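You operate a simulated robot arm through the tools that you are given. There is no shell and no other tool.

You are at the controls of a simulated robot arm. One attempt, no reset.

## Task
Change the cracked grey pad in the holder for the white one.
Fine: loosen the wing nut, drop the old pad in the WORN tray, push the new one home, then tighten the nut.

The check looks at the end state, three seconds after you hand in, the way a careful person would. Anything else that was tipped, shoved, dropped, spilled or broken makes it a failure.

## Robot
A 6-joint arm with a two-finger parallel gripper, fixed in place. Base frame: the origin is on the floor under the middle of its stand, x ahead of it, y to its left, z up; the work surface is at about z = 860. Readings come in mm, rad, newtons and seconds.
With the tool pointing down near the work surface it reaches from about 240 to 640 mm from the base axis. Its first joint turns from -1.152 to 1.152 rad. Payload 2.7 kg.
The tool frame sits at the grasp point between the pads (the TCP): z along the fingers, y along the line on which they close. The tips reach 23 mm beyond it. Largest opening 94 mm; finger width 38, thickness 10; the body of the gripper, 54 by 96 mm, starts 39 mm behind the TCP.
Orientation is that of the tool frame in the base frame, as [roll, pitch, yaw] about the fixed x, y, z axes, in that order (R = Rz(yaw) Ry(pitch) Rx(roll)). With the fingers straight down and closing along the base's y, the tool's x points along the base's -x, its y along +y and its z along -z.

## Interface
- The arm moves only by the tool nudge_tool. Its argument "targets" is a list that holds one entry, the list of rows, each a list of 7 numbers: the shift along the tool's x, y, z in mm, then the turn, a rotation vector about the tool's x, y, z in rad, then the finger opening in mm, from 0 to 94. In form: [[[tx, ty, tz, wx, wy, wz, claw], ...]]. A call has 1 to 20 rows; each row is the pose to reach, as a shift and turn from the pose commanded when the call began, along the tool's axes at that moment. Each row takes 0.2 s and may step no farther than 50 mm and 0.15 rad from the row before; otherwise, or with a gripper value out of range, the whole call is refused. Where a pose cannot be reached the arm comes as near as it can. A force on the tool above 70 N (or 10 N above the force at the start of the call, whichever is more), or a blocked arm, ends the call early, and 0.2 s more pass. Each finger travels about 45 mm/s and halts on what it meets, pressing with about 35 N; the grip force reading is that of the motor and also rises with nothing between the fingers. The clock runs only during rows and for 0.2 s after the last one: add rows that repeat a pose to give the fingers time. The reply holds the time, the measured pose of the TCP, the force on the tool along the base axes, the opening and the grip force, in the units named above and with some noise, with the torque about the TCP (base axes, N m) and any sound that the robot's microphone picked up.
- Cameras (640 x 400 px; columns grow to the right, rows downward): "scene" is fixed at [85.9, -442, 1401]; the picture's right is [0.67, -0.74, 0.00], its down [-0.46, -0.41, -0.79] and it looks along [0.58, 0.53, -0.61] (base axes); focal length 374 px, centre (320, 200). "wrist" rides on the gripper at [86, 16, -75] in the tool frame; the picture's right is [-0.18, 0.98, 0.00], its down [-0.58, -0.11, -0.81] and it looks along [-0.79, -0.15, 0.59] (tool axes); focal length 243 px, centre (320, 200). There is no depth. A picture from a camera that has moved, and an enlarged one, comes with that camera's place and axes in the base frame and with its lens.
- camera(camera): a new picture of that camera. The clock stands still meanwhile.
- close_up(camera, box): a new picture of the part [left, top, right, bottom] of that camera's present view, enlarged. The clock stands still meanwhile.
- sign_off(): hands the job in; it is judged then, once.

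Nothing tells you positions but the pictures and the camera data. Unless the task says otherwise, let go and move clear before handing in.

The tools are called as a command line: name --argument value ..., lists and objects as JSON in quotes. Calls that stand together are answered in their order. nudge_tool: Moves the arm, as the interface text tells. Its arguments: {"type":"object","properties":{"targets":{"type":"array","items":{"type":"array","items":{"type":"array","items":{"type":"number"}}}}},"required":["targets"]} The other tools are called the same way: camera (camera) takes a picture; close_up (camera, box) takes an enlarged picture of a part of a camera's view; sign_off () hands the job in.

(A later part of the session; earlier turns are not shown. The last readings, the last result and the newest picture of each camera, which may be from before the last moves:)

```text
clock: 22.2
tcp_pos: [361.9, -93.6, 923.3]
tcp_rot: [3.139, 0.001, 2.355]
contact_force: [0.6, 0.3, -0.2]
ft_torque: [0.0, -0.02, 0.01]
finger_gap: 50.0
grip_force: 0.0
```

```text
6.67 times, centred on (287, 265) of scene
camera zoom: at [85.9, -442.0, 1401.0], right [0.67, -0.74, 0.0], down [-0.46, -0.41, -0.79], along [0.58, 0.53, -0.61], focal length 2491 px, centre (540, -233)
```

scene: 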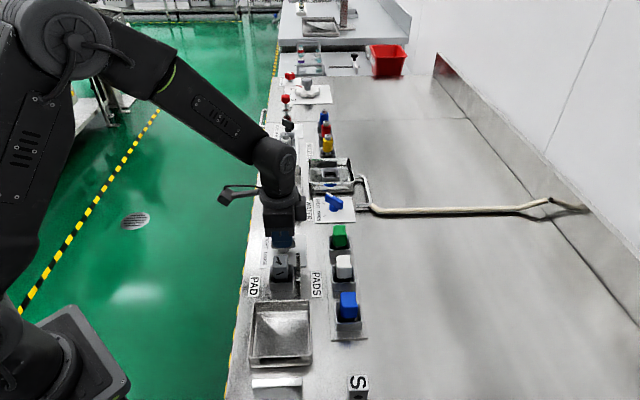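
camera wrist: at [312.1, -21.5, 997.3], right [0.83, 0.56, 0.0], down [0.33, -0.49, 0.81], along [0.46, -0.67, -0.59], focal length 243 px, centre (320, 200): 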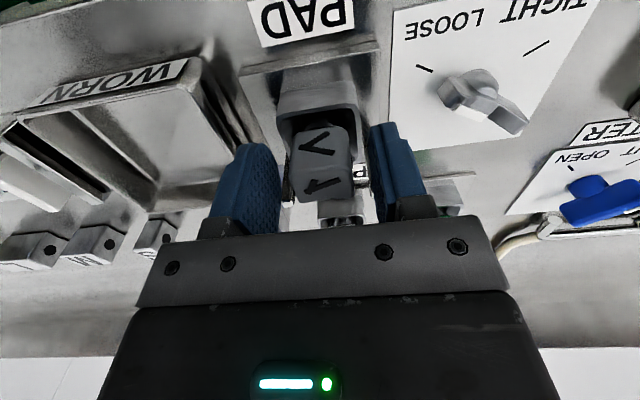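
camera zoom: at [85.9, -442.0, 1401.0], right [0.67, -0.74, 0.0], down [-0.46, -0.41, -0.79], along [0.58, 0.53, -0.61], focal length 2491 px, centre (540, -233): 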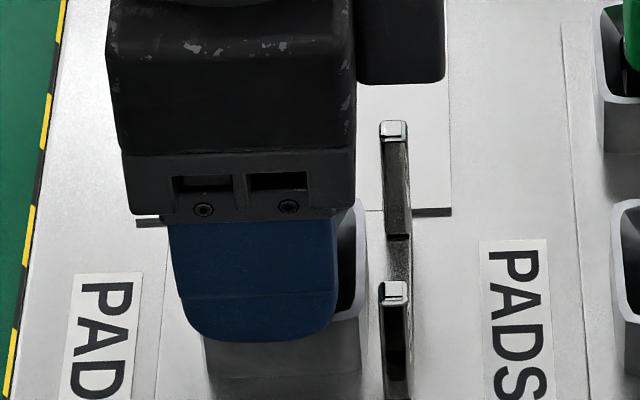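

The fingers bracket the pad with the tips about 6 mm above the rim. I'll nudge 1.3 mm to centre and close on the pad.

nudge_tool --targets '[[[0, 1.3, 0, 0, 0, 0, 45], [0, 1.3, 0, 0, 0, 0, 38], [0, 1.3, 0, 0, 0, 0, 32], [0, 1.3, 0, 0, 0, 0, 26], [0, 1.3, 0, 0, 0, 0, 20], [0, 1.3, 0, 0, 0, 0, 20]]]'

close_up --camera "wrist" --box '[240, 100, 400, 200]'

```text
clock: 23.6
tcp_pos: [362.3, -93.5, 922.9]
tcp_rot: [-3.141, 0.0, 2.357]
contact_force: [-4.5, -6.2, 1.5]
ft_torque: [-0.17, 0.06, -0.01]
finger_gap: 29.4
grip_force: 34.8
```

```text
4.00 times, centred on (320, 150) of wrist
camera zoom: at [312.6, -20.8, 997.2], right [0.83, 0.56, 0.0], down [0.33, -0.49, 0.81], along [0.46, -0.67, -0.59], focal length 970 px, centre (320, 400)
```

zoom: 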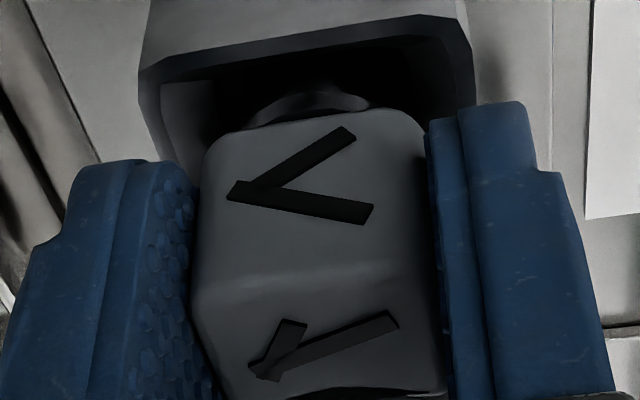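

The pad is held at 29.4 mm wide. I'll lift straight up a little first to check it comes freely.

nudge_tool --targets '[[[0, 0, -4, 0, 0, 0, 20], [0, 0, -8, 0, 0, 0, 20], [0, 0, -14, 0, 0, 0, 20], [0, 0, -20, 0, 0, 0, 20]]]'

close_up --camera "scene" --box '[239, 235, 335, 295]'

camera --camera "wrist"

```text
clock: 24.6
tcp_pos: [361.5, -92.3, 944.0]
tcp_rot: [3.14, 0.001, 2.356]
contact_force: [-0.4, -0.1, -1.2]
ft_torque: [-0.02, 0.04, 0.03]
finger_gap: 29.1
grip_force: 35.3
```

```text
6.67 times, centred on (287, 265) of scene
camera zoom: at [86.0, -442.0, 1401.0], right [0.67, -0.74, 0.0], down [-0.46, -0.41, -0.79], along [0.58, 0.53, -0.61], focal length 2491 px, centre (540, -233)
```

zoom: 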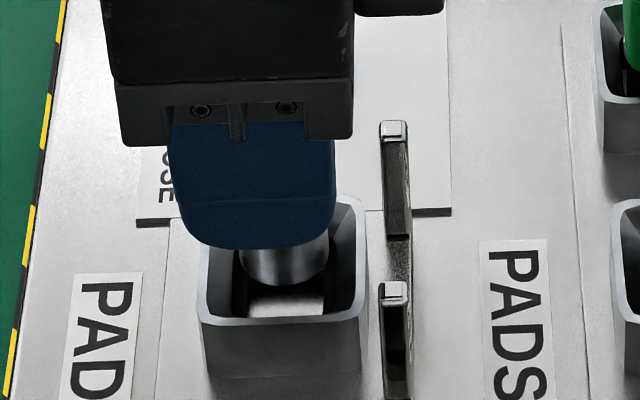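

```text
taken
camera wrist: at [313.7, -20.4, 1018.1], right [0.83, 0.56, 0.0], down [0.33, -0.49, 0.81], along [0.46, -0.67, -0.59], focal length 243 px, centre (320, 200)
```

wrist: 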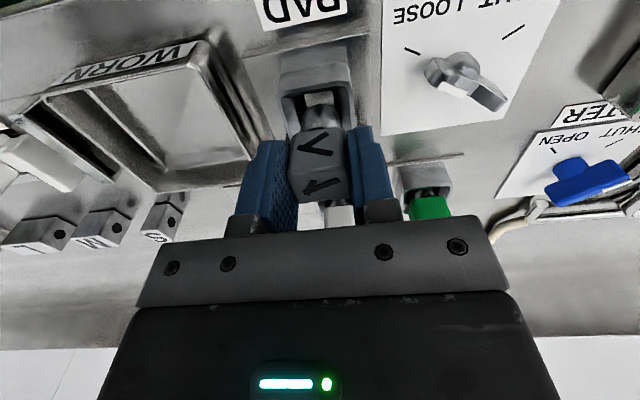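

The pad comes out freely, showing a cylindrical stem below. I'll lift it well clear and look at the whole piece and the tray.

nudge_tool --targets '[[[0, 0, -15, 0, 0, 0, 20], [0, 0, -30, 0, 0, 0, 20], [0, 0, -45, 0, 0, 0, 20], [0, 0, -60, 0, 0, 0, 20], [0, 0, -60, 0, 0, 0, 20]]]'

camera --camera "wrist"

close_up --camera "scene" --box '[223, 205, 351, 285]'

close_up --camera "scene" --box '[223, 290, 351, 370]'

close_up --camera "wrist" --box '[240, 40, 400, 140]'

```text
clock: 25.8
tcp_pos: [361.9, -94.1, 1003.7]
tcp_rot: [3.142, -0.002, 2.355]
contact_force: [-0.1, -0.3, -0.9]
ft_torque: [0.03, -0.01, 0.03]
finger_gap: 29.1
grip_force: 35.2
```

```text
taken
camera wrist: at [312.6, -21.2, 1078.5], right [0.83, 0.56, 0.0], down [0.33, -0.49, 0.81], along [0.46, -0.67, -0.59], focal length 243 px, centre (320, 200)
```

wrist: 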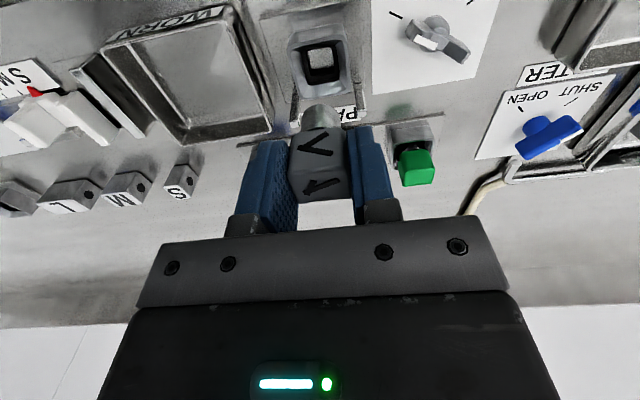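

```text
5.00 times, centred on (287, 245) of scene
camera zoom: at [85.9, -442.0, 1401.0], right [0.67, -0.74, 0.0], down [-0.46, -0.41, -0.79], along [0.58, 0.53, -0.61], focal length 1868 px, centre (485, -25)
```

zoom: 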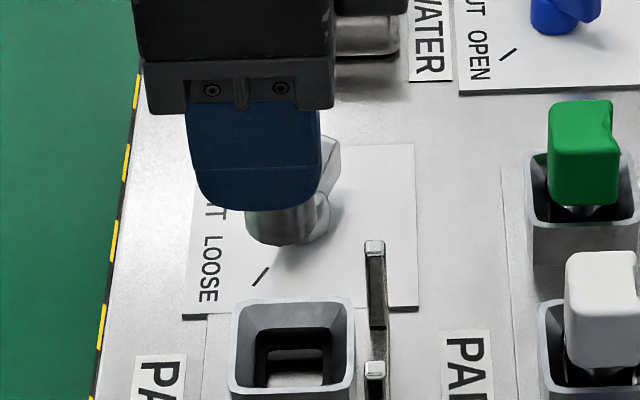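

```text
5.00 times, centred on (287, 330) of scene
camera zoom: at [85.9, -442.0, 1401.0], right [0.67, -0.74, 0.0], down [-0.46, -0.41, -0.79], along [0.58, 0.53, -0.61], focal length 1868 px, centre (485, -450)
```

zoom: 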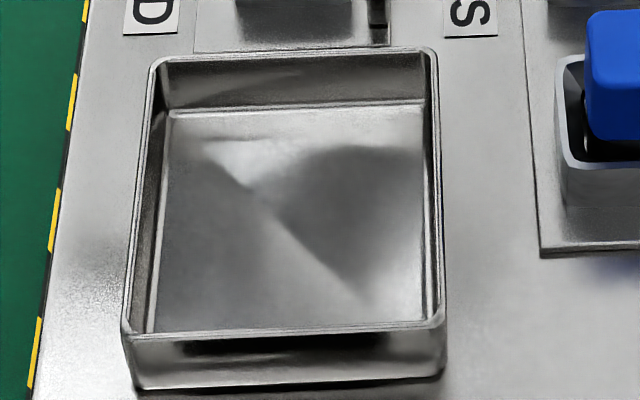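

```text
4.00 times, centred on (320, 90) of wrist
camera zoom: at [312.6, -21.2, 1078.5], right [0.83, 0.56, 0.0], down [0.33, -0.49, 0.81], along [0.46, -0.67, -0.59], focal length 970 px, centre (320, 640)
```

zoom: 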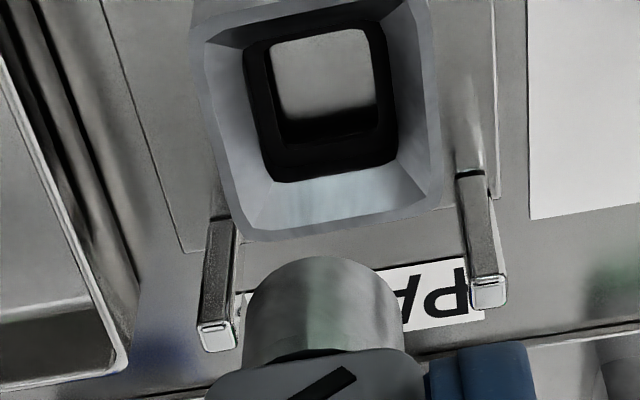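

The WORN tray spans about n 281–375, e 39–138 with its floor near z 865, and the stem ends about 46 mm below the TCP. I'll carry the pad over the tray's centre and lower it most of the way.

nudge_tool --targets '[[[-1, -20, 0, 0, 0, 0, 20], [-2, -45, 0, 0, 0, 0, 20], [-4, -70, 0, 0, 0, 0, 20], [-4, -92, 0, 0, 0, 0, 20], [-4, -102, 0, 0, 0, 0, 20], [-4, -102, 20, 0, 0, 0, 20], [-4, -102, 40, 0, 0, 0, 20], [-4, -102, 55, 0, 0, 0, 20], [-4, -102, 60, 0, 0, 0, 20], [-4, -102, 60, 0, 0, 0, 20]]]'

camera --camera "wrist"

close_up --camera "scene" --box '[207, 270, 367, 370]'

```text
clock: 28.0
tcp_pos: [293.9, -168.1, 942.3]
tcp_rot: [-3.14, 0.002, 2.355]
contact_force: [-0.8, 0.3, -1.0]
ft_torque: [-0.04, -0.01, -0.03]
finger_gap: 29.3
grip_force: 34.4
```

```text
taken
camera wrist: at [244.4, -95.4, 1017.4], right [0.83, 0.56, 0.0], down [0.33, -0.49, 0.81], along [0.46, -0.67, -0.59], focal length 243 px, centre (320, 200)
```

wrist: 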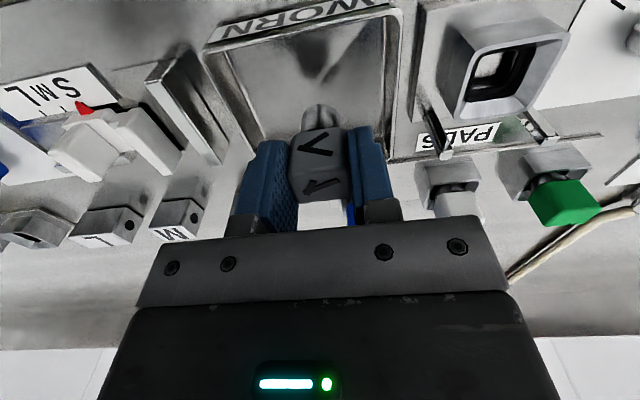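

```text
4.00 times, centred on (287, 320) of scene
camera zoom: at [86.0, -442.0, 1401.0], right [0.67, -0.74, 0.0], down [-0.46, -0.41, -0.79], along [0.58, 0.53, -0.61], focal length 1494 px, centre (452, -280)
```

zoom: 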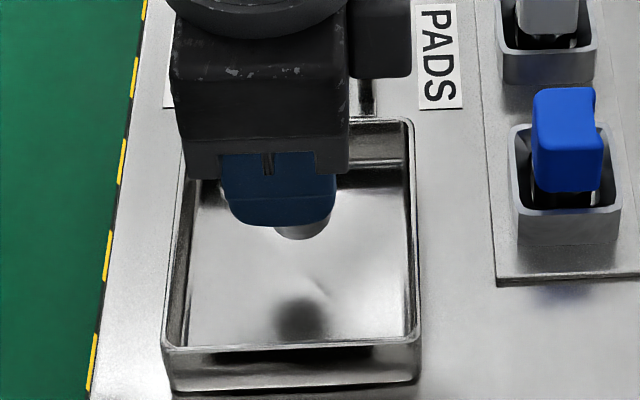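

The pad hangs centred over the tray floor. I'll lower the last stretch slowly.

nudge_tool --targets '[[[0, 0, 10, 0, 0, 0, 20], [0, 0, 18, 0, 0, 0, 20], [0, 0, 23, 0, 0, 0, 20], [0, 0, 26, 0, 0, 0, 20], [0, 0, 26, 0, 0, 0, 20]]]'

camera --camera "wrist"

close_up --camera "scene" --box '[239, 295, 335, 355]'

close_up --camera "wrist" --box '[240, 60, 400, 160]'

```text
clock: 29.2
tcp_pos: [293.3, -167.8, 916.8]
tcp_rot: [3.141, -0.001, 2.358]
contact_force: [0.1, 0.4, -1.7]
ft_torque: [0.01, 0.01, 0.04]
finger_gap: 29.3
grip_force: 35.1
```

```text
taken
camera wrist: at [244.2, -94.9, 991.0], right [0.83, 0.56, 0.0], down [0.33, -0.49, 0.81], along [0.46, -0.67, -0.59], focal length 243 px, centre (320, 200)
```

wrist: 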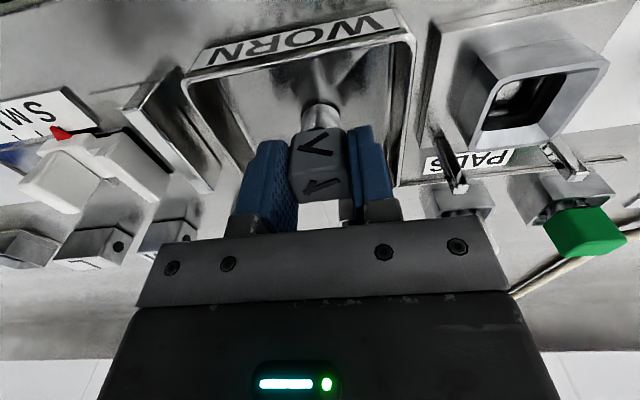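

```text
6.67 times, centred on (287, 325) of scene
camera zoom: at [86.0, -442.0, 1401.0], right [0.67, -0.74, 0.0], down [-0.46, -0.41, -0.79], along [0.58, 0.53, -0.61], focal length 2491 px, centre (540, -633)
```

zoom: 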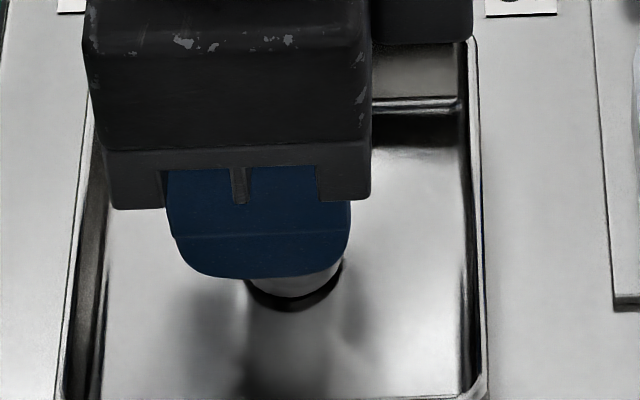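

```text
4.00 times, centred on (320, 110) of wrist
camera zoom: at [244.2, -94.9, 991.0], right [0.83, 0.56, 0.0], down [0.33, -0.49, 0.81], along [0.46, -0.67, -0.59], focal length 970 px, centre (320, 560)
```

zoom: 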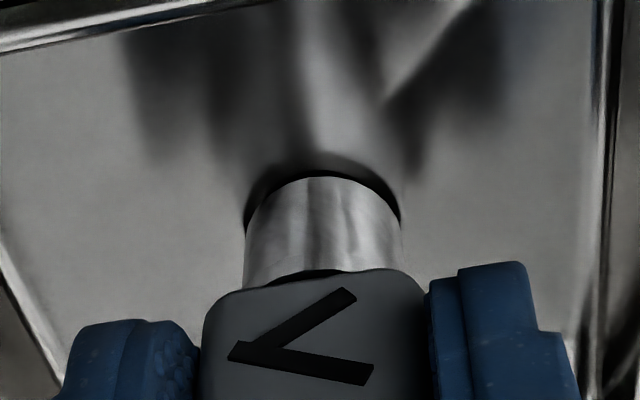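

The stem is only a couple of millimetres above the tray's shiny floor. I'll go down in tiny steps and feel for contact.

nudge_tool --targets '[[[0, 0, 1, 0, 0, 0, 20], [0, 0, 2, 0, 0, 0, 20], [0, 0, 2, 0, 0, 0, 20]]]'

close_up --camera "wrist" --box '[240, 60, 400, 160]'

```text
clock: 30.0
tcp_pos: [293.8, -167.1, 917.6]
tcp_rot: [3.141, 0.003, 2.357]
contact_force: [-4.1, 8.7, 35.5]
ft_torque: [0.39, 0.2, -0.02]
finger_gap: 29.1
grip_force: 34.7
```

```text
4.00 times, centred on (320, 110) of wrist
camera zoom: at [243.9, -95.0, 990.5], right [0.83, 0.56, 0.0], down [0.33, -0.49, 0.81], along [0.46, -0.67, -0.59], focal length 970 px, centre (320, 560)
```

zoom: 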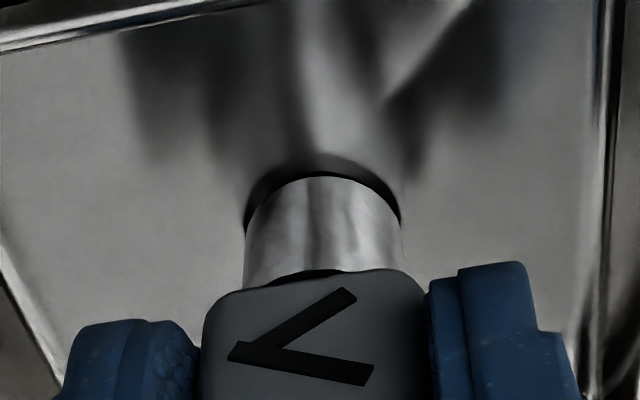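

Contact with the tray floor (35 N). I'll back off 1.5 mm to unload, then open and rise straight up.

nudge_tool --targets '[[[0, 0, -1, 0, 0, 0, 20], [0, 0, -1.8, 0, 0, 0, 20], [0, 0, -1.8, 0, 0, 0, 24], [0, 0, -1.8, 0, 0, 0, 30], [0, 0, -1.8, 0, 0, 0, 36], [0, 0, -1.8, 0, 0, 0, 44], [0, 0, -1.8, 0, 0, 0, 50], [0, 0, -1.8, 0, 0, 0, 50]]]'

close_up --camera "wrist" --box '[240, 60, 400, 160]'

```text
clock: 31.8
tcp_pos: [294.1, -167.5, 917.1]
tcp_rot: [3.139, -0.001, 2.356]
contact_force: [-0.1, 0.2, 0.1]
ft_torque: [0.02, 0.0, 0.0]
finger_gap: 49.9
grip_force: 0.1
```

```text
4.00 times, centred on (320, 110) of wrist
camera zoom: at [243.9, -95.0, 991.3], right [0.83, 0.56, 0.0], down [0.33, -0.49, 0.81], along [0.46, -0.67, -0.59], focal length 970 px, centre (320, 560)
```

zoom: 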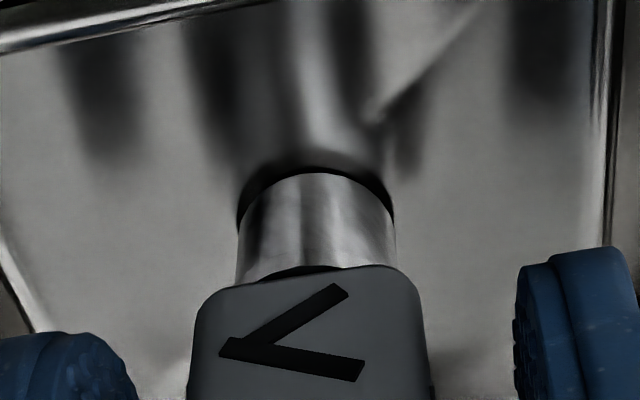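

The grey pad stands on its own in the WORN tray. I'll rise straight up, then travel over to the white pad, estimated near (n 428, e 191).

nudge_tool --targets '[[[0, 0, -10, 0, 0, 0, 50], [0, 0, -30, 0, 0, 0, 50], [0, 0, -60, 0, 0, 0, 50], [0, 0, -85, 0, 0, 0, 50], [-20, 20, -85, 0, 0, 0, 50], [-45, 45, -85, 0, 0, 0, 50], [-70, 70, -85, 0, 0, 0, 50], [-90, 92, -85, 0, 0, 0, 50], [-98, 101, -85, 0, 0, 0, 50], [-98, 101, -85, 0, 0, 0, 50]]]'

camera --camera "wrist"

close_up --camera "wrist" --box '[240, 20, 400, 120]'

camera --camera "scene"

```text
clock: 34.0
tcp_pos: [434.4, -166.5, 1001.6]
tcp_rot: [3.141, 0.0, 2.356]
contact_force: [-0.8, 0.5, -0.1]
ft_torque: [-0.04, -0.03, -0.02]
finger_gap: 50.1
grip_force: 0.1
```

```text
taken
camera wrist: at [385.4, -93.0, 1075.9], right [0.83, 0.56, 0.0], down [0.33, -0.49, 0.81], along [0.46, -0.67, -0.59], focal length 243 px, centre (320, 200)
```

wrist: 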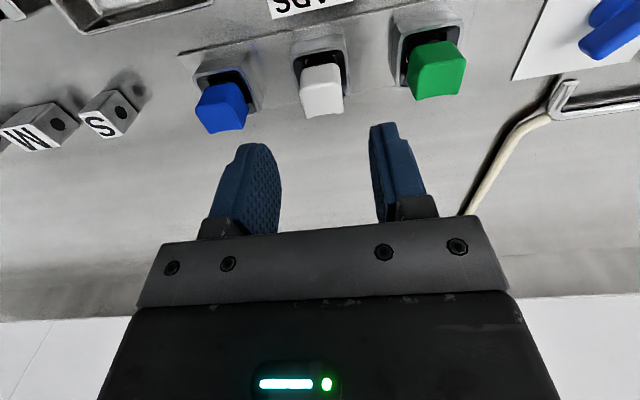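

```text
4.00 times, centred on (320, 70) of wrist
camera zoom: at [385.4, -93.0, 1075.9], right [0.83, 0.56, 0.0], down [0.33, -0.49, 0.81], along [0.46, -0.67, -0.59], focal length 970 px, centre (320, 720)
```

zoom: 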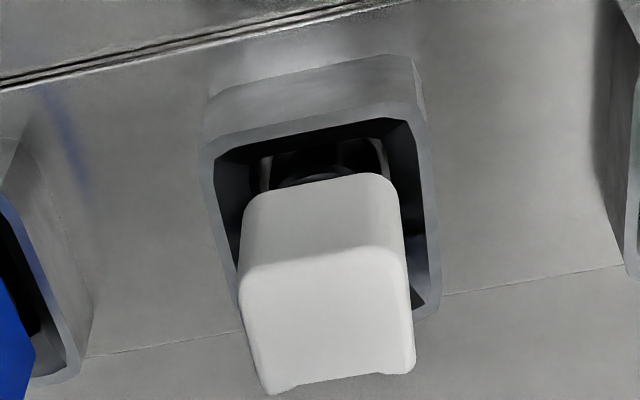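

```text
taken
```

scene: 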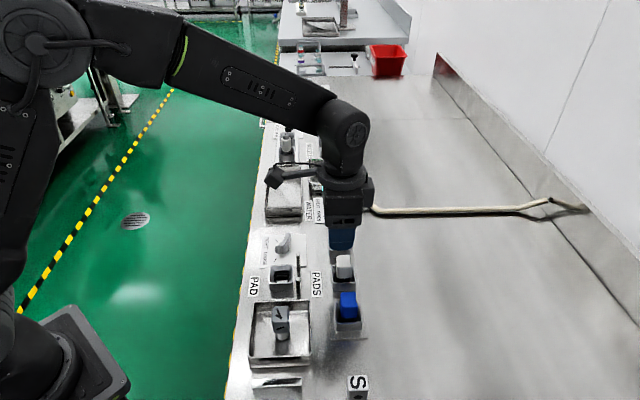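

The grey pad is visible standing in the tray. The white pad's top is lower, about z 915, centred near (n 436, e 190.5), with roomy gaps to blue and green. I'll come down above it with the same relative grip offset as before.

nudge_tool --targets '[[[-5, 0.2, 15, 0, 0, 0, 50], [-9.4, 0.2, 35, 0, 0, 0, 50], [-9.4, 0.2, 55, 0, 0, 0, 50], [-9.4, 0.2, 55, 0, 0, 0, 50]]]'

camera --camera "wrist"

close_up --camera "wrist" --box '[240, 80, 400, 180]'

close_up --camera "scene" --box '[287, 225, 383, 285]'

```text
clock: 35.0
tcp_pos: [441.1, -171.7, 947.7]
tcp_rot: [3.141, 0.001, 2.357]
contact_force: [0.2, -0.4, -0.9]
ft_torque: [0.0, 0.01, -0.03]
finger_gap: 50.2
grip_force: 0.0
```

```text
taken
camera wrist: at [391.3, -100.0, 1021.6], right [0.83, 0.56, 0.0], down [0.33, -0.49, 0.81], along [0.46, -0.67, -0.59], focal length 243 px, centre (320, 200)
```

wrist: 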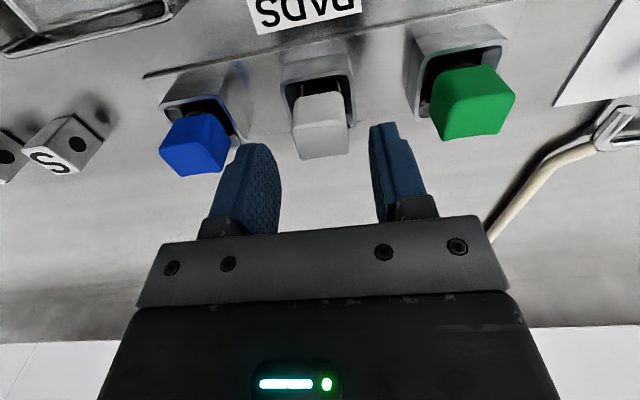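

```text
4.00 times, centred on (320, 130) of wrist
camera zoom: at [391.3, -100.0, 1021.6], right [0.83, 0.56, 0.0], down [0.33, -0.49, 0.81], along [0.46, -0.67, -0.59], focal length 970 px, centre (320, 480)
```

zoom: 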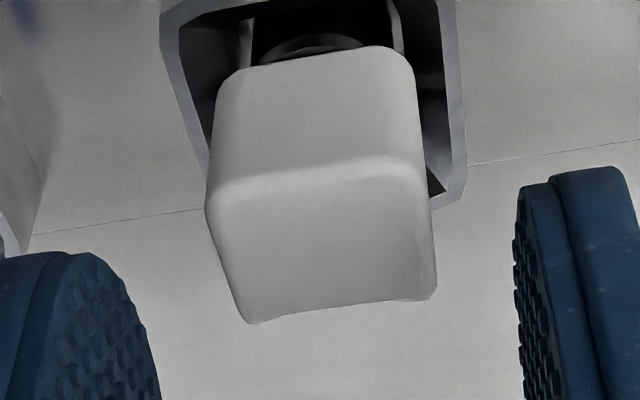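

```text
6.67 times, centred on (335, 255) of scene
camera zoom: at [85.9, -442.0, 1401.0], right [0.67, -0.74, 0.0], down [-0.46, -0.41, -0.79], along [0.58, 0.53, -0.61], focal length 2491 px, centre (220, -167)
```

zoom: 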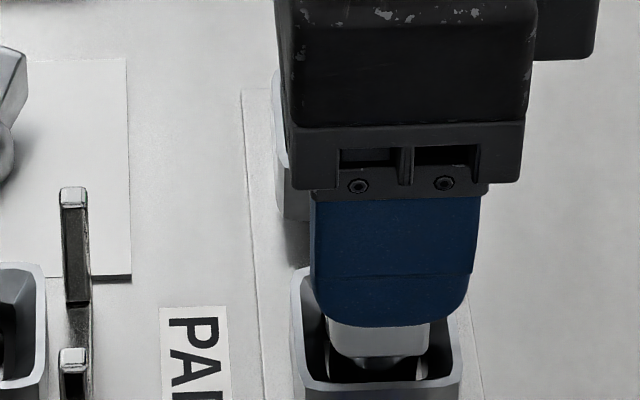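

Refined: white pad top z ≈ 918, centre (n 434.8, e 191). I'll make the small centring correction and lower 30 mm, matching the grip used on the grey pad.

nudge_tool --targets '[[[0.9, 0.8, 10, 0, 0, 0, 50], [0.9, 0.8, 20, 0, 0, 0, 50], [0.9, 0.8, 30, 0, 0, 0, 50], [0.9, 0.8, 30, 0, 0, 0, 50]]]'

close_up --camera "wrist" --box '[220, 90, 420, 215]'

close_up --camera "scene" --box '[287, 235, 383, 295]'

```text
clock: 36.0
tcp_pos: [440.4, -170.7, 917.3]
tcp_rot: [3.138, 0.0, 2.357]
contact_force: [0.1, 0.1, -0.4]
ft_torque: [0.01, 0.02, 0.02]
finger_gap: 50.0
grip_force: 0.0
```

```text
3.20 times, centred on (320, 152) of wrist
camera zoom: at [390.7, -98.5, 991.3], right [0.83, 0.56, 0.0], down [0.33, -0.49, 0.81], along [0.46, -0.67, -0.59], focal length 776 px, centre (320, 352)
```

zoom: 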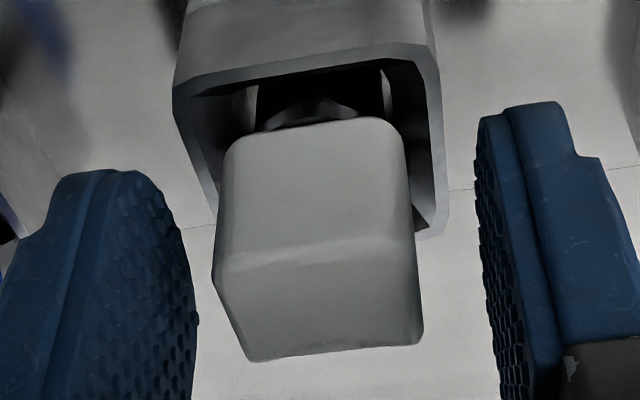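

```text
6.67 times, centred on (335, 265) of scene
camera zoom: at [85.9, -442.0, 1401.0], right [0.67, -0.74, 0.0], down [-0.46, -0.41, -0.79], along [0.58, 0.53, -0.61], focal length 2491 px, centre (220, -233)
```

zoom: 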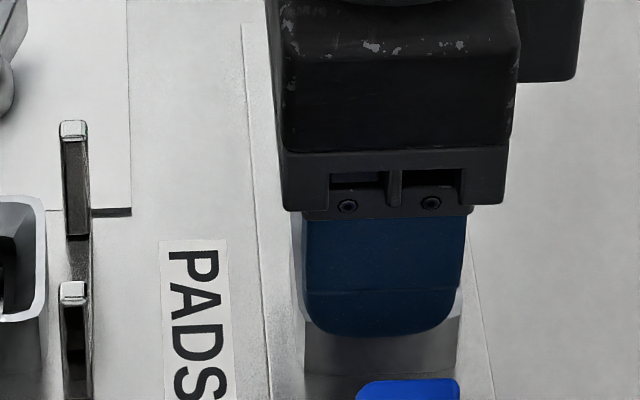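

The fingers bracket the white pad symmetrically. Closing now, then a short test lift.

nudge_tool --targets '[[[0, 0, 0, 0, 0, 0, 44], [0, 0, 0, 0, 0, 0, 38], [0, 0, 0, 0, 0, 0, 32], [0, 0, 0, 0, 0, 0, 26], [0, 0, 0, 0, 0, 0, 20], [0, 0, 0, 0, 0, 0, 20]]]'

close_up --camera "wrist" --box '[220, 90, 420, 215]'

```text
clock: 37.4
tcp_pos: [439.6, -169.6, 917.9]
tcp_rot: [3.14, 0.001, 2.357]
contact_force: [0.0, -0.3, 1.1]
ft_torque: [0.0, 0.0, 0.01]
finger_gap: 29.3
grip_force: 35.4
```

```text
3.20 times, centred on (320, 152) of wrist
camera zoom: at [390.7, -98.5, 991.6], right [0.83, 0.56, 0.0], down [0.33, -0.49, 0.81], along [0.46, -0.67, -0.59], focal length 776 px, centre (320, 352)
```

zoom: 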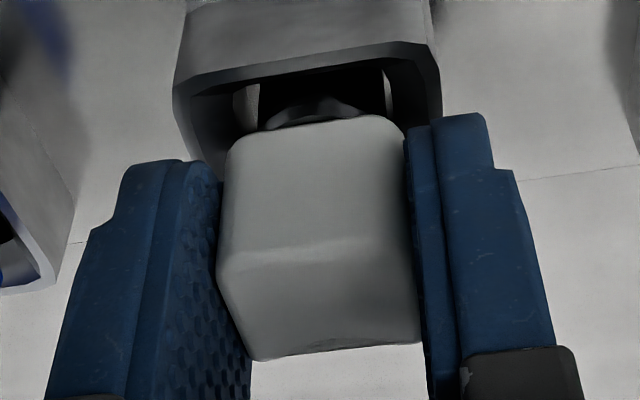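

Gripped at 29.3 mm in the same relative pose as the grey pad was. Lifting it out.

nudge_tool --targets '[[[0, 0, -5, 0, 0, 0, 20], [0, 0, -12, 0, 0, 0, 20], [0, 0, -25, 0, 0, 0, 20], [0, 0, -45, 0, 0, 0, 20], [0, 0, -65, 0, 0, 0, 20], [0, 0, -85, 0, 0, 0, 20], [0, 0, -85, 0, 0, 0, 20]]]'

camera --camera "wrist"

close_up --camera "scene" --box '[255, 200, 383, 280]'

close_up --camera "wrist" --box '[240, 50, 400, 150]'

```text
clock: 39.0
tcp_pos: [442.0, -171.0, 1004.3]
tcp_rot: [3.141, 0.001, 2.356]
contact_force: [-0.8, 0.4, -1.0]
ft_torque: [0.0, 0.02, -0.02]
finger_gap: 29.4
grip_force: 34.9
```

```text
taken
camera wrist: at [392.0, -98.5, 1077.5], right [0.83, 0.56, 0.0], down [0.33, -0.49, 0.81], along [0.46, -0.67, -0.59], focal length 243 px, centre (320, 200)
```

wrist: 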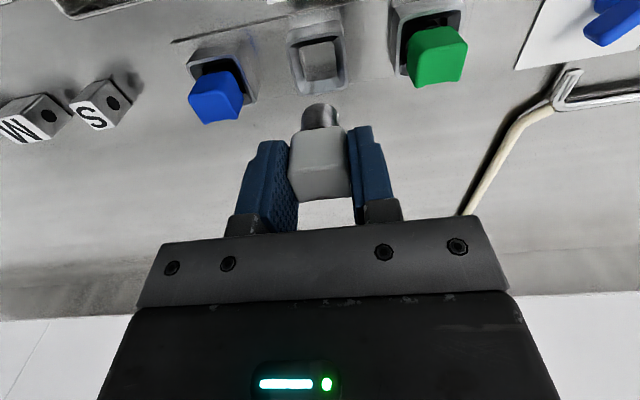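

```text
5.00 times, centred on (319, 240) of scene
camera zoom: at [86.0, -442.0, 1401.0], right [0.67, -0.74, 0.0], down [-0.46, -0.41, -0.79], along [0.58, 0.53, -0.61], focal length 1868 px, centre (325, 0)
```

zoom: 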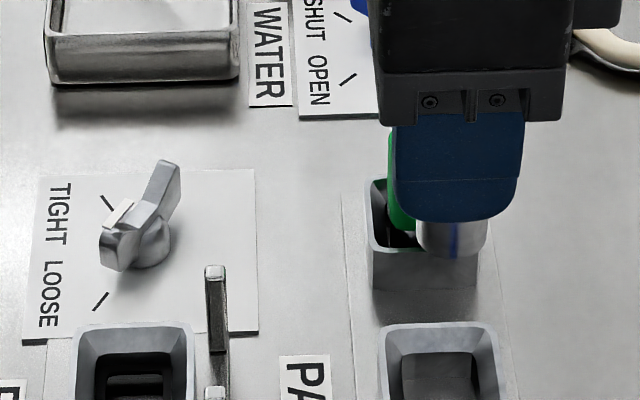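

```text
4.00 times, centred on (320, 100) of wrist
camera zoom: at [392.0, -98.5, 1077.5], right [0.83, 0.56, 0.0], down [0.33, -0.49, 0.81], along [0.46, -0.67, -0.59], focal length 970 px, centre (320, 600)
```

zoom: 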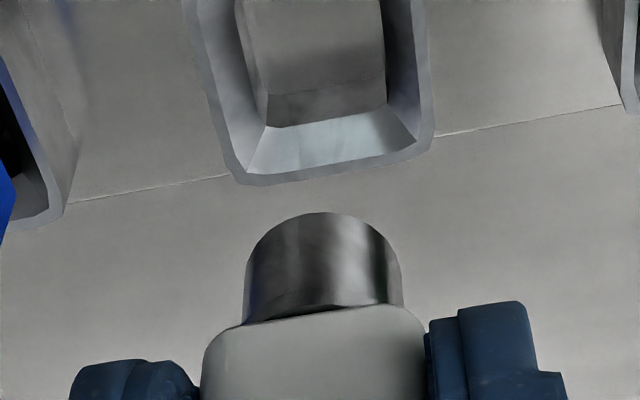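

White pad is out and clear. I'll carry it back over the empty holder, staying high, and check alignment of the stem with the socket.

nudge_tool --targets '[[[20, 0, 0, 0, 0, 0, 20], [45, -0.5, 0, 0, 0, 0, 20], [70, -1, 0, 0, 0, 0, 20], [95, -1.2, 0, 0, 0, 0, 20], [108, -1.2, 0, 0, 0, 0, 20], [111, -1.2, 0, 0, 0, 0, 20], [111, -1.2, 0, 0, 0, 0, 20]]]'

camera --camera "wrist"

close_up --camera "wrist" --box '[240, 20, 400, 120]'

close_up --camera "scene" --box '[223, 205, 351, 285]'

```text
clock: 40.6
tcp_pos: [361.4, -93.3, 1002.1]
tcp_rot: [3.14, 0.0, 2.357]
contact_force: [-0.4, 0.2, -1.1]
ft_torque: [-0.05, 0.01, -0.01]
finger_gap: 29.4
grip_force: 35.1
```

```text
taken
camera wrist: at [312.6, -20.3, 1077.1], right [0.83, 0.56, 0.0], down [0.33, -0.49, 0.81], along [0.46, -0.67, -0.59], focal length 243 px, centre (320, 200)
```

wrist: 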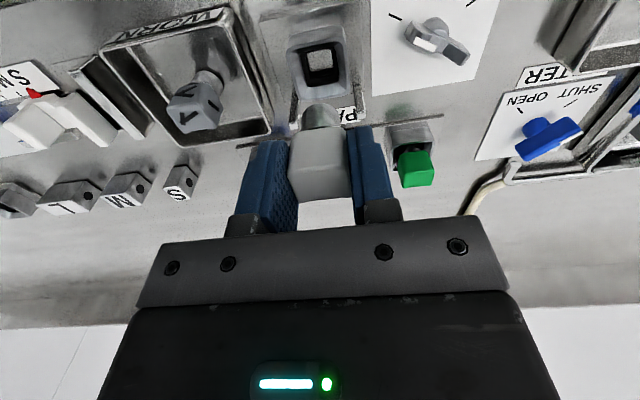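

```text
4.00 times, centred on (320, 70) of wrist
camera zoom: at [312.6, -20.3, 1077.1], right [0.83, 0.56, 0.0], down [0.33, -0.49, 0.81], along [0.46, -0.67, -0.59], focal length 970 px, centre (320, 720)
```

zoom: 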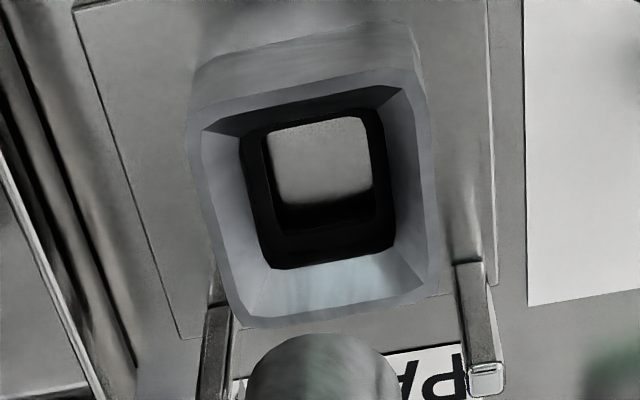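

```text
5.00 times, centred on (287, 245) of scene
camera zoom: at [85.9, -442.0, 1401.0], right [0.67, -0.74, 0.0], down [-0.46, -0.41, -0.79], along [0.58, 0.53, -0.61], focal length 1868 px, centre (485, -25)
```

zoom: 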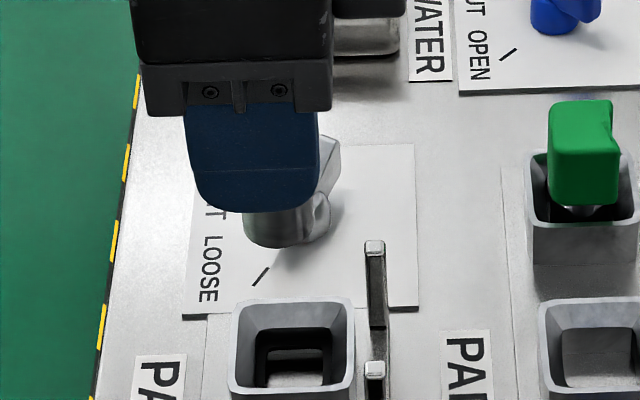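

Stem and socket agree to within about a millimetre, and the holder has a funnel lead-in. I'll lower until the stem end is just above the rim and re-check.

nudge_tool --targets '[[[-0.7, -0.2, 15, 0, 0, 0, 20], [-0.7, -0.2, 30, 0, 0, 0, 20], [-0.7, -0.2, 45, 0, 0, 0, 20], [-0.7, -0.2, 55, 0, 0, 0, 20], [-0.7, -0.2, 55, 0, 0, 0, 20]]]'

close_up --camera "wrist" --box '[240, 50, 400, 150]'

close_up --camera "scene" --box '[239, 235, 335, 295]'

```text
clock: 41.8
tcp_pos: [362.9, -93.3, 947.7]
tcp_rot: [3.14, 0.001, 2.358]
contact_force: [-0.1, 0.9, -0.7]
ft_torque: [-0.03, 0.0, -0.01]
finger_gap: 29.2
grip_force: 34.8
```

```text
4.00 times, centred on (320, 100) of wrist
camera zoom: at [313.0, -21.7, 1021.1], right [0.83, 0.56, 0.0], down [0.33, -0.49, 0.81], along [0.46, -0.67, -0.59], focal length 970 px, centre (320, 600)
```

zoom: 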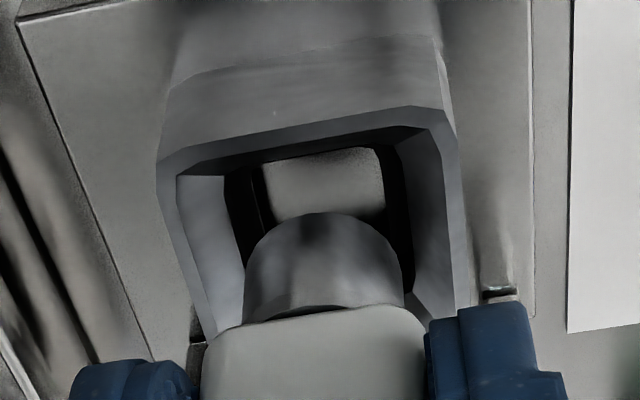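

```text
6.67 times, centred on (287, 265) of scene
camera zoom: at [86.0, -442.0, 1401.0], right [0.67, -0.74, 0.0], down [-0.46, -0.41, -0.79], along [0.58, 0.53, -0.61], focal length 2491 px, centre (540, -233)
```

zoom: 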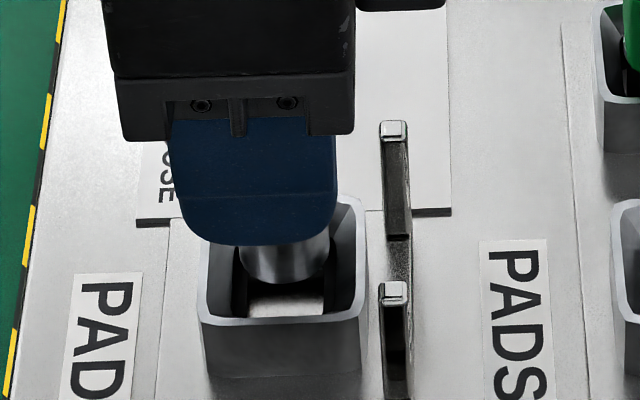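

Stem lines up with the socket just as the grey one did on the way out. Lowering slowly into the holder.

nudge_tool --targets '[[[0, 0.2, 4, 0, 0, 0, 20], [0, 0.2, 8, 0, 0, 0, 20], [0, 0.2, 12, 0, 0, 0, 20], [0, 0.2, 15, 0, 0, 0, 20], [0, 0.2, 18, 0, 0, 0, 20], [0, 0.2, 18, 0, 0, 0, 20]]]'

close_up --camera "wrist" --box '[240, 80, 400, 180]'

close_up --camera "scene" --box '[239, 235, 335, 295]'

```text
clock: 43.2
tcp_pos: [360.9, -93.3, 928.4]
tcp_rot: [3.14, 0.0, 2.357]
contact_force: [0.5, -0.4, -1.0]
ft_torque: [0.03, 0.01, -0.01]
finger_gap: 29.2
grip_force: 35.2
```

```text
4.00 times, centred on (320, 130) of wrist
camera zoom: at [312.4, -21.3, 1003.2], right [0.83, 0.56, 0.0], down [0.33, -0.49, 0.81], along [0.46, -0.67, -0.59], focal length 970 px, centre (320, 480)
```

zoom: 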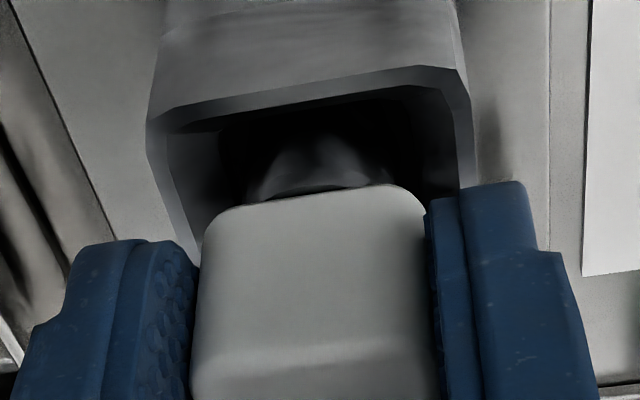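

```text
6.67 times, centred on (287, 265) of scene
camera zoom: at [86.0, -442.0, 1401.0], right [0.67, -0.74, 0.0], down [-0.46, -0.41, -0.79], along [0.58, 0.53, -0.61], focal length 2491 px, centre (540, -233)
```

zoom: 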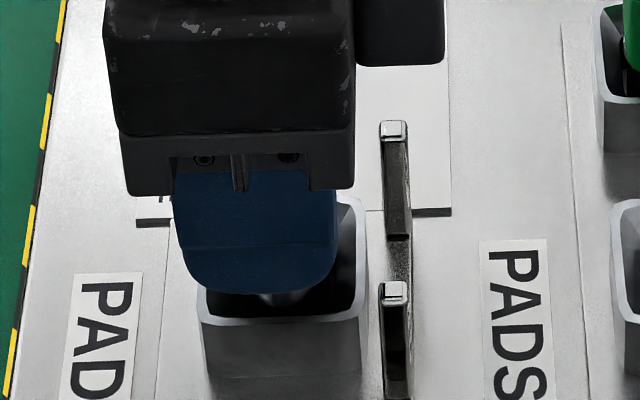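

In the socket with no contact yet at z 928; about 6 mm to go to where the old pad sat. Continuing in small steps.

nudge_tool --targets '[[[0, 0, 2, 0, 0, 0, 20], [0, 0, 4, 0, 0, 0, 20], [0, 0, 5, 0, 0, 0, 20], [0, 0, 5, 0, 0, 0, 20]]]'

close_up --camera "wrist" --box '[240, 80, 400, 180]'

```text
clock: 44.2
tcp_pos: [360.9, -93.9, 925.9]
tcp_rot: [3.14, 0.001, 2.358]
contact_force: [0.0, 2.7, 2.9]
ft_torque: [0.08, 0.02, 0.01]
finger_gap: 29.4
grip_force: 34.7
```

```text
4.00 times, centred on (320, 130) of wrist
camera zoom: at [311.9, -21.4, 998.7], right [0.83, 0.56, 0.0], down [0.33, -0.49, 0.81], along [0.46, -0.67, -0.59], focal length 970 px, centre (320, 480)
```

zoom: 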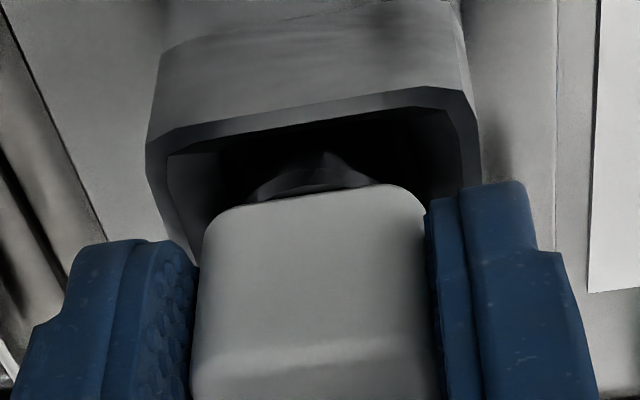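

Light contact is starting (about 3 N). Continuing 1 mm at a time while watching the force.

nudge_tool --targets '[[[0, 0, 1, 0, 0, 0, 20], [0, 0, 1.5, 0, 0, 0, 20], [0, 0, 1.5, 0, 0, 0, 20]]]'

close_up --camera "wrist" --box '[240, 80, 400, 180]'

```text
clock: 45.0
tcp_pos: [361.1, -94.9, 924.1]
tcp_rot: [3.138, 0.001, 2.356]
contact_force: [-15.9, 1.3, 41.5]
ft_torque: [0.05, 0.58, -0.06]
finger_gap: 29.2
grip_force: 35.1
```

```text
4.00 times, centred on (320, 130) of wrist
camera zoom: at [312.0, -21.3, 998.5], right [0.83, 0.56, 0.0], down [0.33, -0.49, 0.81], along [0.46, -0.67, -0.59], focal length 970 px, centre (320, 480)
```

zoom: 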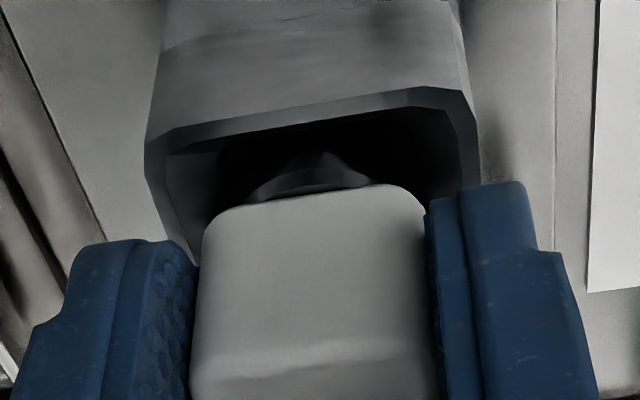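

The pad bottoms firmly (about 41 N), roughly 1 mm above where my reading had the old one. I'll unload, release and back off upward so I can compare its height against the earlier picture of the grey pad.

nudge_tool --targets '[[[0, 0, -1.5, 0, 0, 0, 20], [0, 0, -1.5, 0, 0, 0, 26], [0, 0, -1.5, 0, 0, 0, 34], [0, 0, -1.5, 0, 0, 0, 42], [0, 0, -1.5, 0, 0, 0, 50], [0, 0, -1.5, 0, 0, 0, 50], [0, 0, -12, 0, 0, 0, 50], [0, 0, -32, 0, 0, 0, 50], [0, 0, -60, 0, 0, 0, 50], [0, 0, -77, 0, 0, 0, 50], [0, 0, -77, 0, 0, 0, 50]]]'

close_up --camera "scene" --box '[239, 220, 335, 280]'

camera --camera "wrist"

close_up --camera "wrist" --box '[240, 20, 400, 120]'

```text
clock: 47.4
tcp_pos: [361.1, -93.8, 999.4]
tcp_rot: [3.14, 0.0, 2.357]
contact_force: [-0.7, -0.5, 0.3]
ft_torque: [0.03, -0.02, 0.0]
finger_gap: 49.8
grip_force: 0.1
```

```text
6.67 times, centred on (287, 250) of scene
camera zoom: at [85.9, -442.0, 1401.0], right [0.67, -0.74, 0.0], down [-0.46, -0.41, -0.79], along [0.58, 0.53, -0.61], focal length 2491 px, centre (540, -133)
```

zoom: 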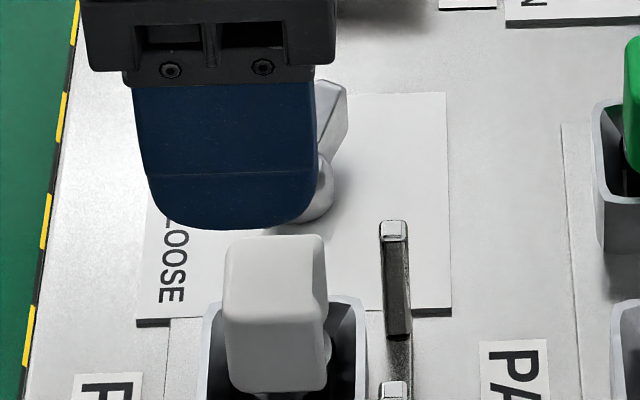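

```text
taken
camera wrist: at [311.3, -21.2, 1074.1], right [0.83, 0.56, 0.0], down [0.33, -0.49, 0.81], along [0.46, -0.67, -0.59], focal length 243 px, centre (320, 200)
```

wrist: 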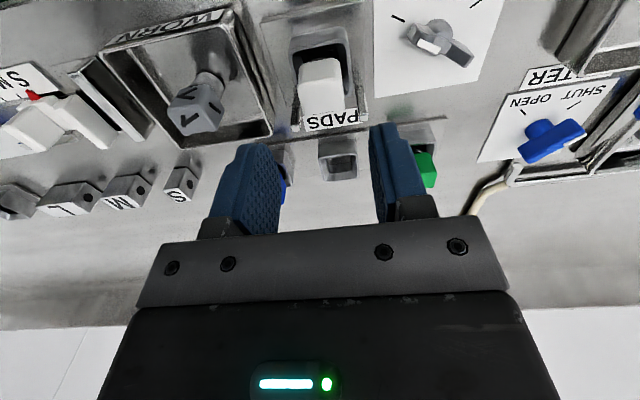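

```text
4.00 times, centred on (320, 70) of wrist
camera zoom: at [311.3, -21.2, 1074.1], right [0.83, 0.56, 0.0], down [0.33, -0.49, 0.81], along [0.46, -0.67, -0.59], focal length 970 px, centre (320, 720)
```

zoom: 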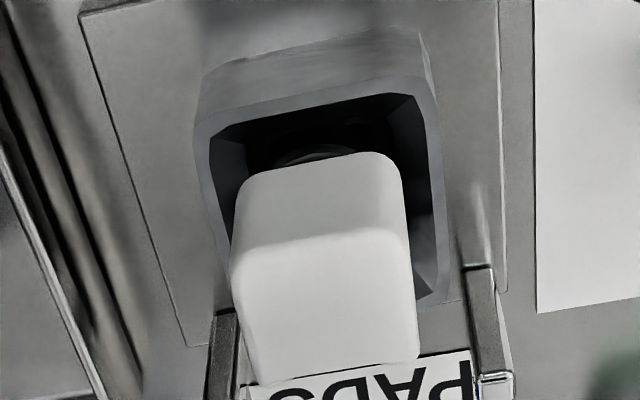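

The white pad sits in the socket at the same pixel height as the grey one did. I'll repeat the exact 10× view I took of the grey pad to compare more finely.

close_up --camera "scene" --box '[255, 225, 319, 265]'

close_up --camera "scene" --box '[240, 220, 360, 300]'

```text
10.00 times, centred on (287, 245) of scene
camera zoom: at [85.9, -442.0, 1401.0], right [0.67, -0.74, 0.0], down [-0.46, -0.41, -0.79], along [0.58, 0.53, -0.61], focal length 3736 px, centre (650, -250)
```

zoom: 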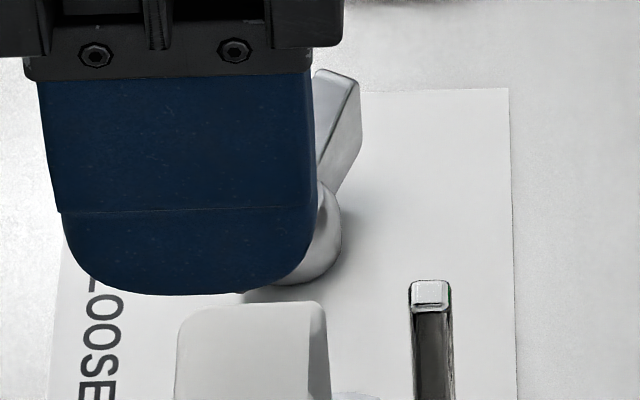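

```text
5.00 times, centred on (300, 260) of scene
camera zoom: at [85.9, -442.0, 1401.0], right [0.67, -0.74, 0.0], down [-0.46, -0.41, -0.79], along [0.58, 0.53, -0.61], focal length 1868 px, centre (420, -100)
```

zoom: 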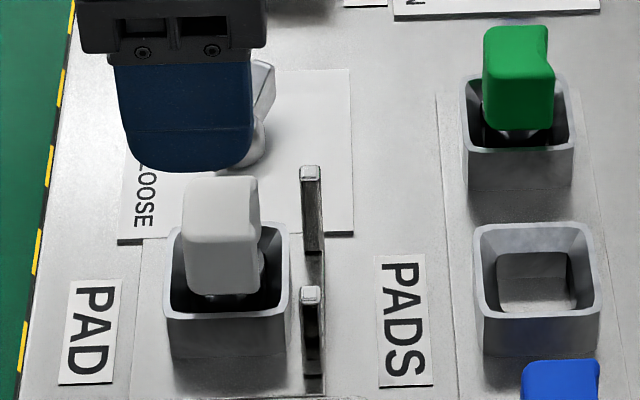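

Its outline matches the grey pad's seated outline to within a pixel, so the white pad is home. Next, back to the nut: rise, re-yaw to the LOOSE wing direction and move above it.

nudge_tool --targets '[[[0, 0, -20, 0, 0, 0, 50], [-1, 15, -40, 0, 0, -0.15, 50], [-2, 30, -40, 0, 0, -0.3, 50], [-3, 50, -40, 0, 0, -0.45, 50], [-3.5, 70, -40, 0, 0, -0.6, 45], [-3.5, 87.7, -40, 0, 0, -0.75, 40], [-3.5, 87.7, -40, 0, 0, -0.9, 40], [-3.5, 87.7, -40, 0, 0, -1.05, 40], [-3.5, 87.7, -40, 0, 0, -1.05, 40]]]'

camera --camera "wrist"

close_up --camera "wrist" --box '[240, 0, 400, 100]'

```text
clock: 49.4
tcp_pos: [426.0, -34.7, 1040.1]
tcp_rot: [-3.14, 0.001, -2.874]
contact_force: [0.3, -0.4, 0.0]
ft_torque: [0.01, -0.03, -0.04]
finger_gap: 40.1
grip_force: 0.1
```

```text
taken
camera wrist: at [338.7, -42.3, 1114.6], right [-0.08, 1.0, 0.0], down [0.59, 0.05, 0.81], along [0.8, 0.07, -0.59], focal length 243 px, centre (320, 200)
```

wrist: 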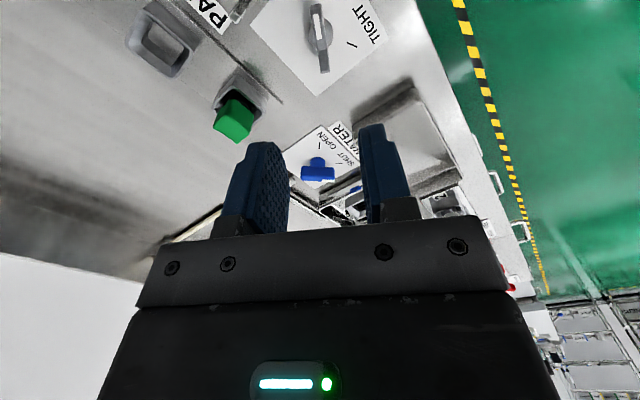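

```text
4.00 times, centred on (320, 50) of wrist
camera zoom: at [338.7, -42.3, 1114.6], right [-0.08, 1.0, 0.0], down [0.59, 0.05, 0.81], along [0.8, 0.07, -0.59], focal length 970 px, centre (320, 800)
```

zoom: 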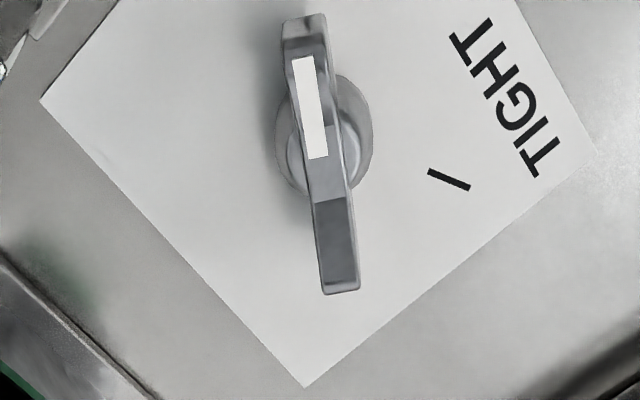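

The nut is still at LOOSE with a small offset of about (0.7, 1.1) mm in tool axes. I'll correct and descend part way.

nudge_tool --targets '[[[0.7, 1.1, 25, 0, 0, 0, 40], [0.7, 1.1, 50, 0, 0, 0, 40], [0.7, 1.1, 75, 0, 0, 0, 40], [0.7, 1.1, 100, 0, 0, 0, 40], [0.7, 1.1, 110, 0, 0, 0, 40], [0.7, 1.1, 110, 0, 0, 0, 40]]]'

close_up --camera "wrist" --box '[240, 60, 400, 160]'

```text
clock: 50.8
tcp_pos: [424.6, -33.7, 930.2]
tcp_rot: [-3.141, 0.004, -2.878]
contact_force: [0.0, -1.1, -0.4]
ft_torque: [-0.01, -0.01, -0.03]
finger_gap: 40.1
grip_force: 0.1
```

```text
4.00 times, centred on (320, 110) of wrist
camera zoom: at [337.2, -41.2, 1004.0], right [-0.08, 1.0, 0.0], down [0.59, 0.05, 0.81], along [0.8, 0.06, -0.59], focal length 970 px, centre (320, 560)
```

zoom: 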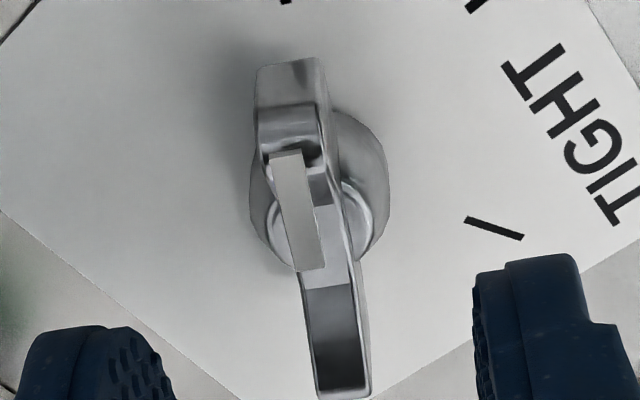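

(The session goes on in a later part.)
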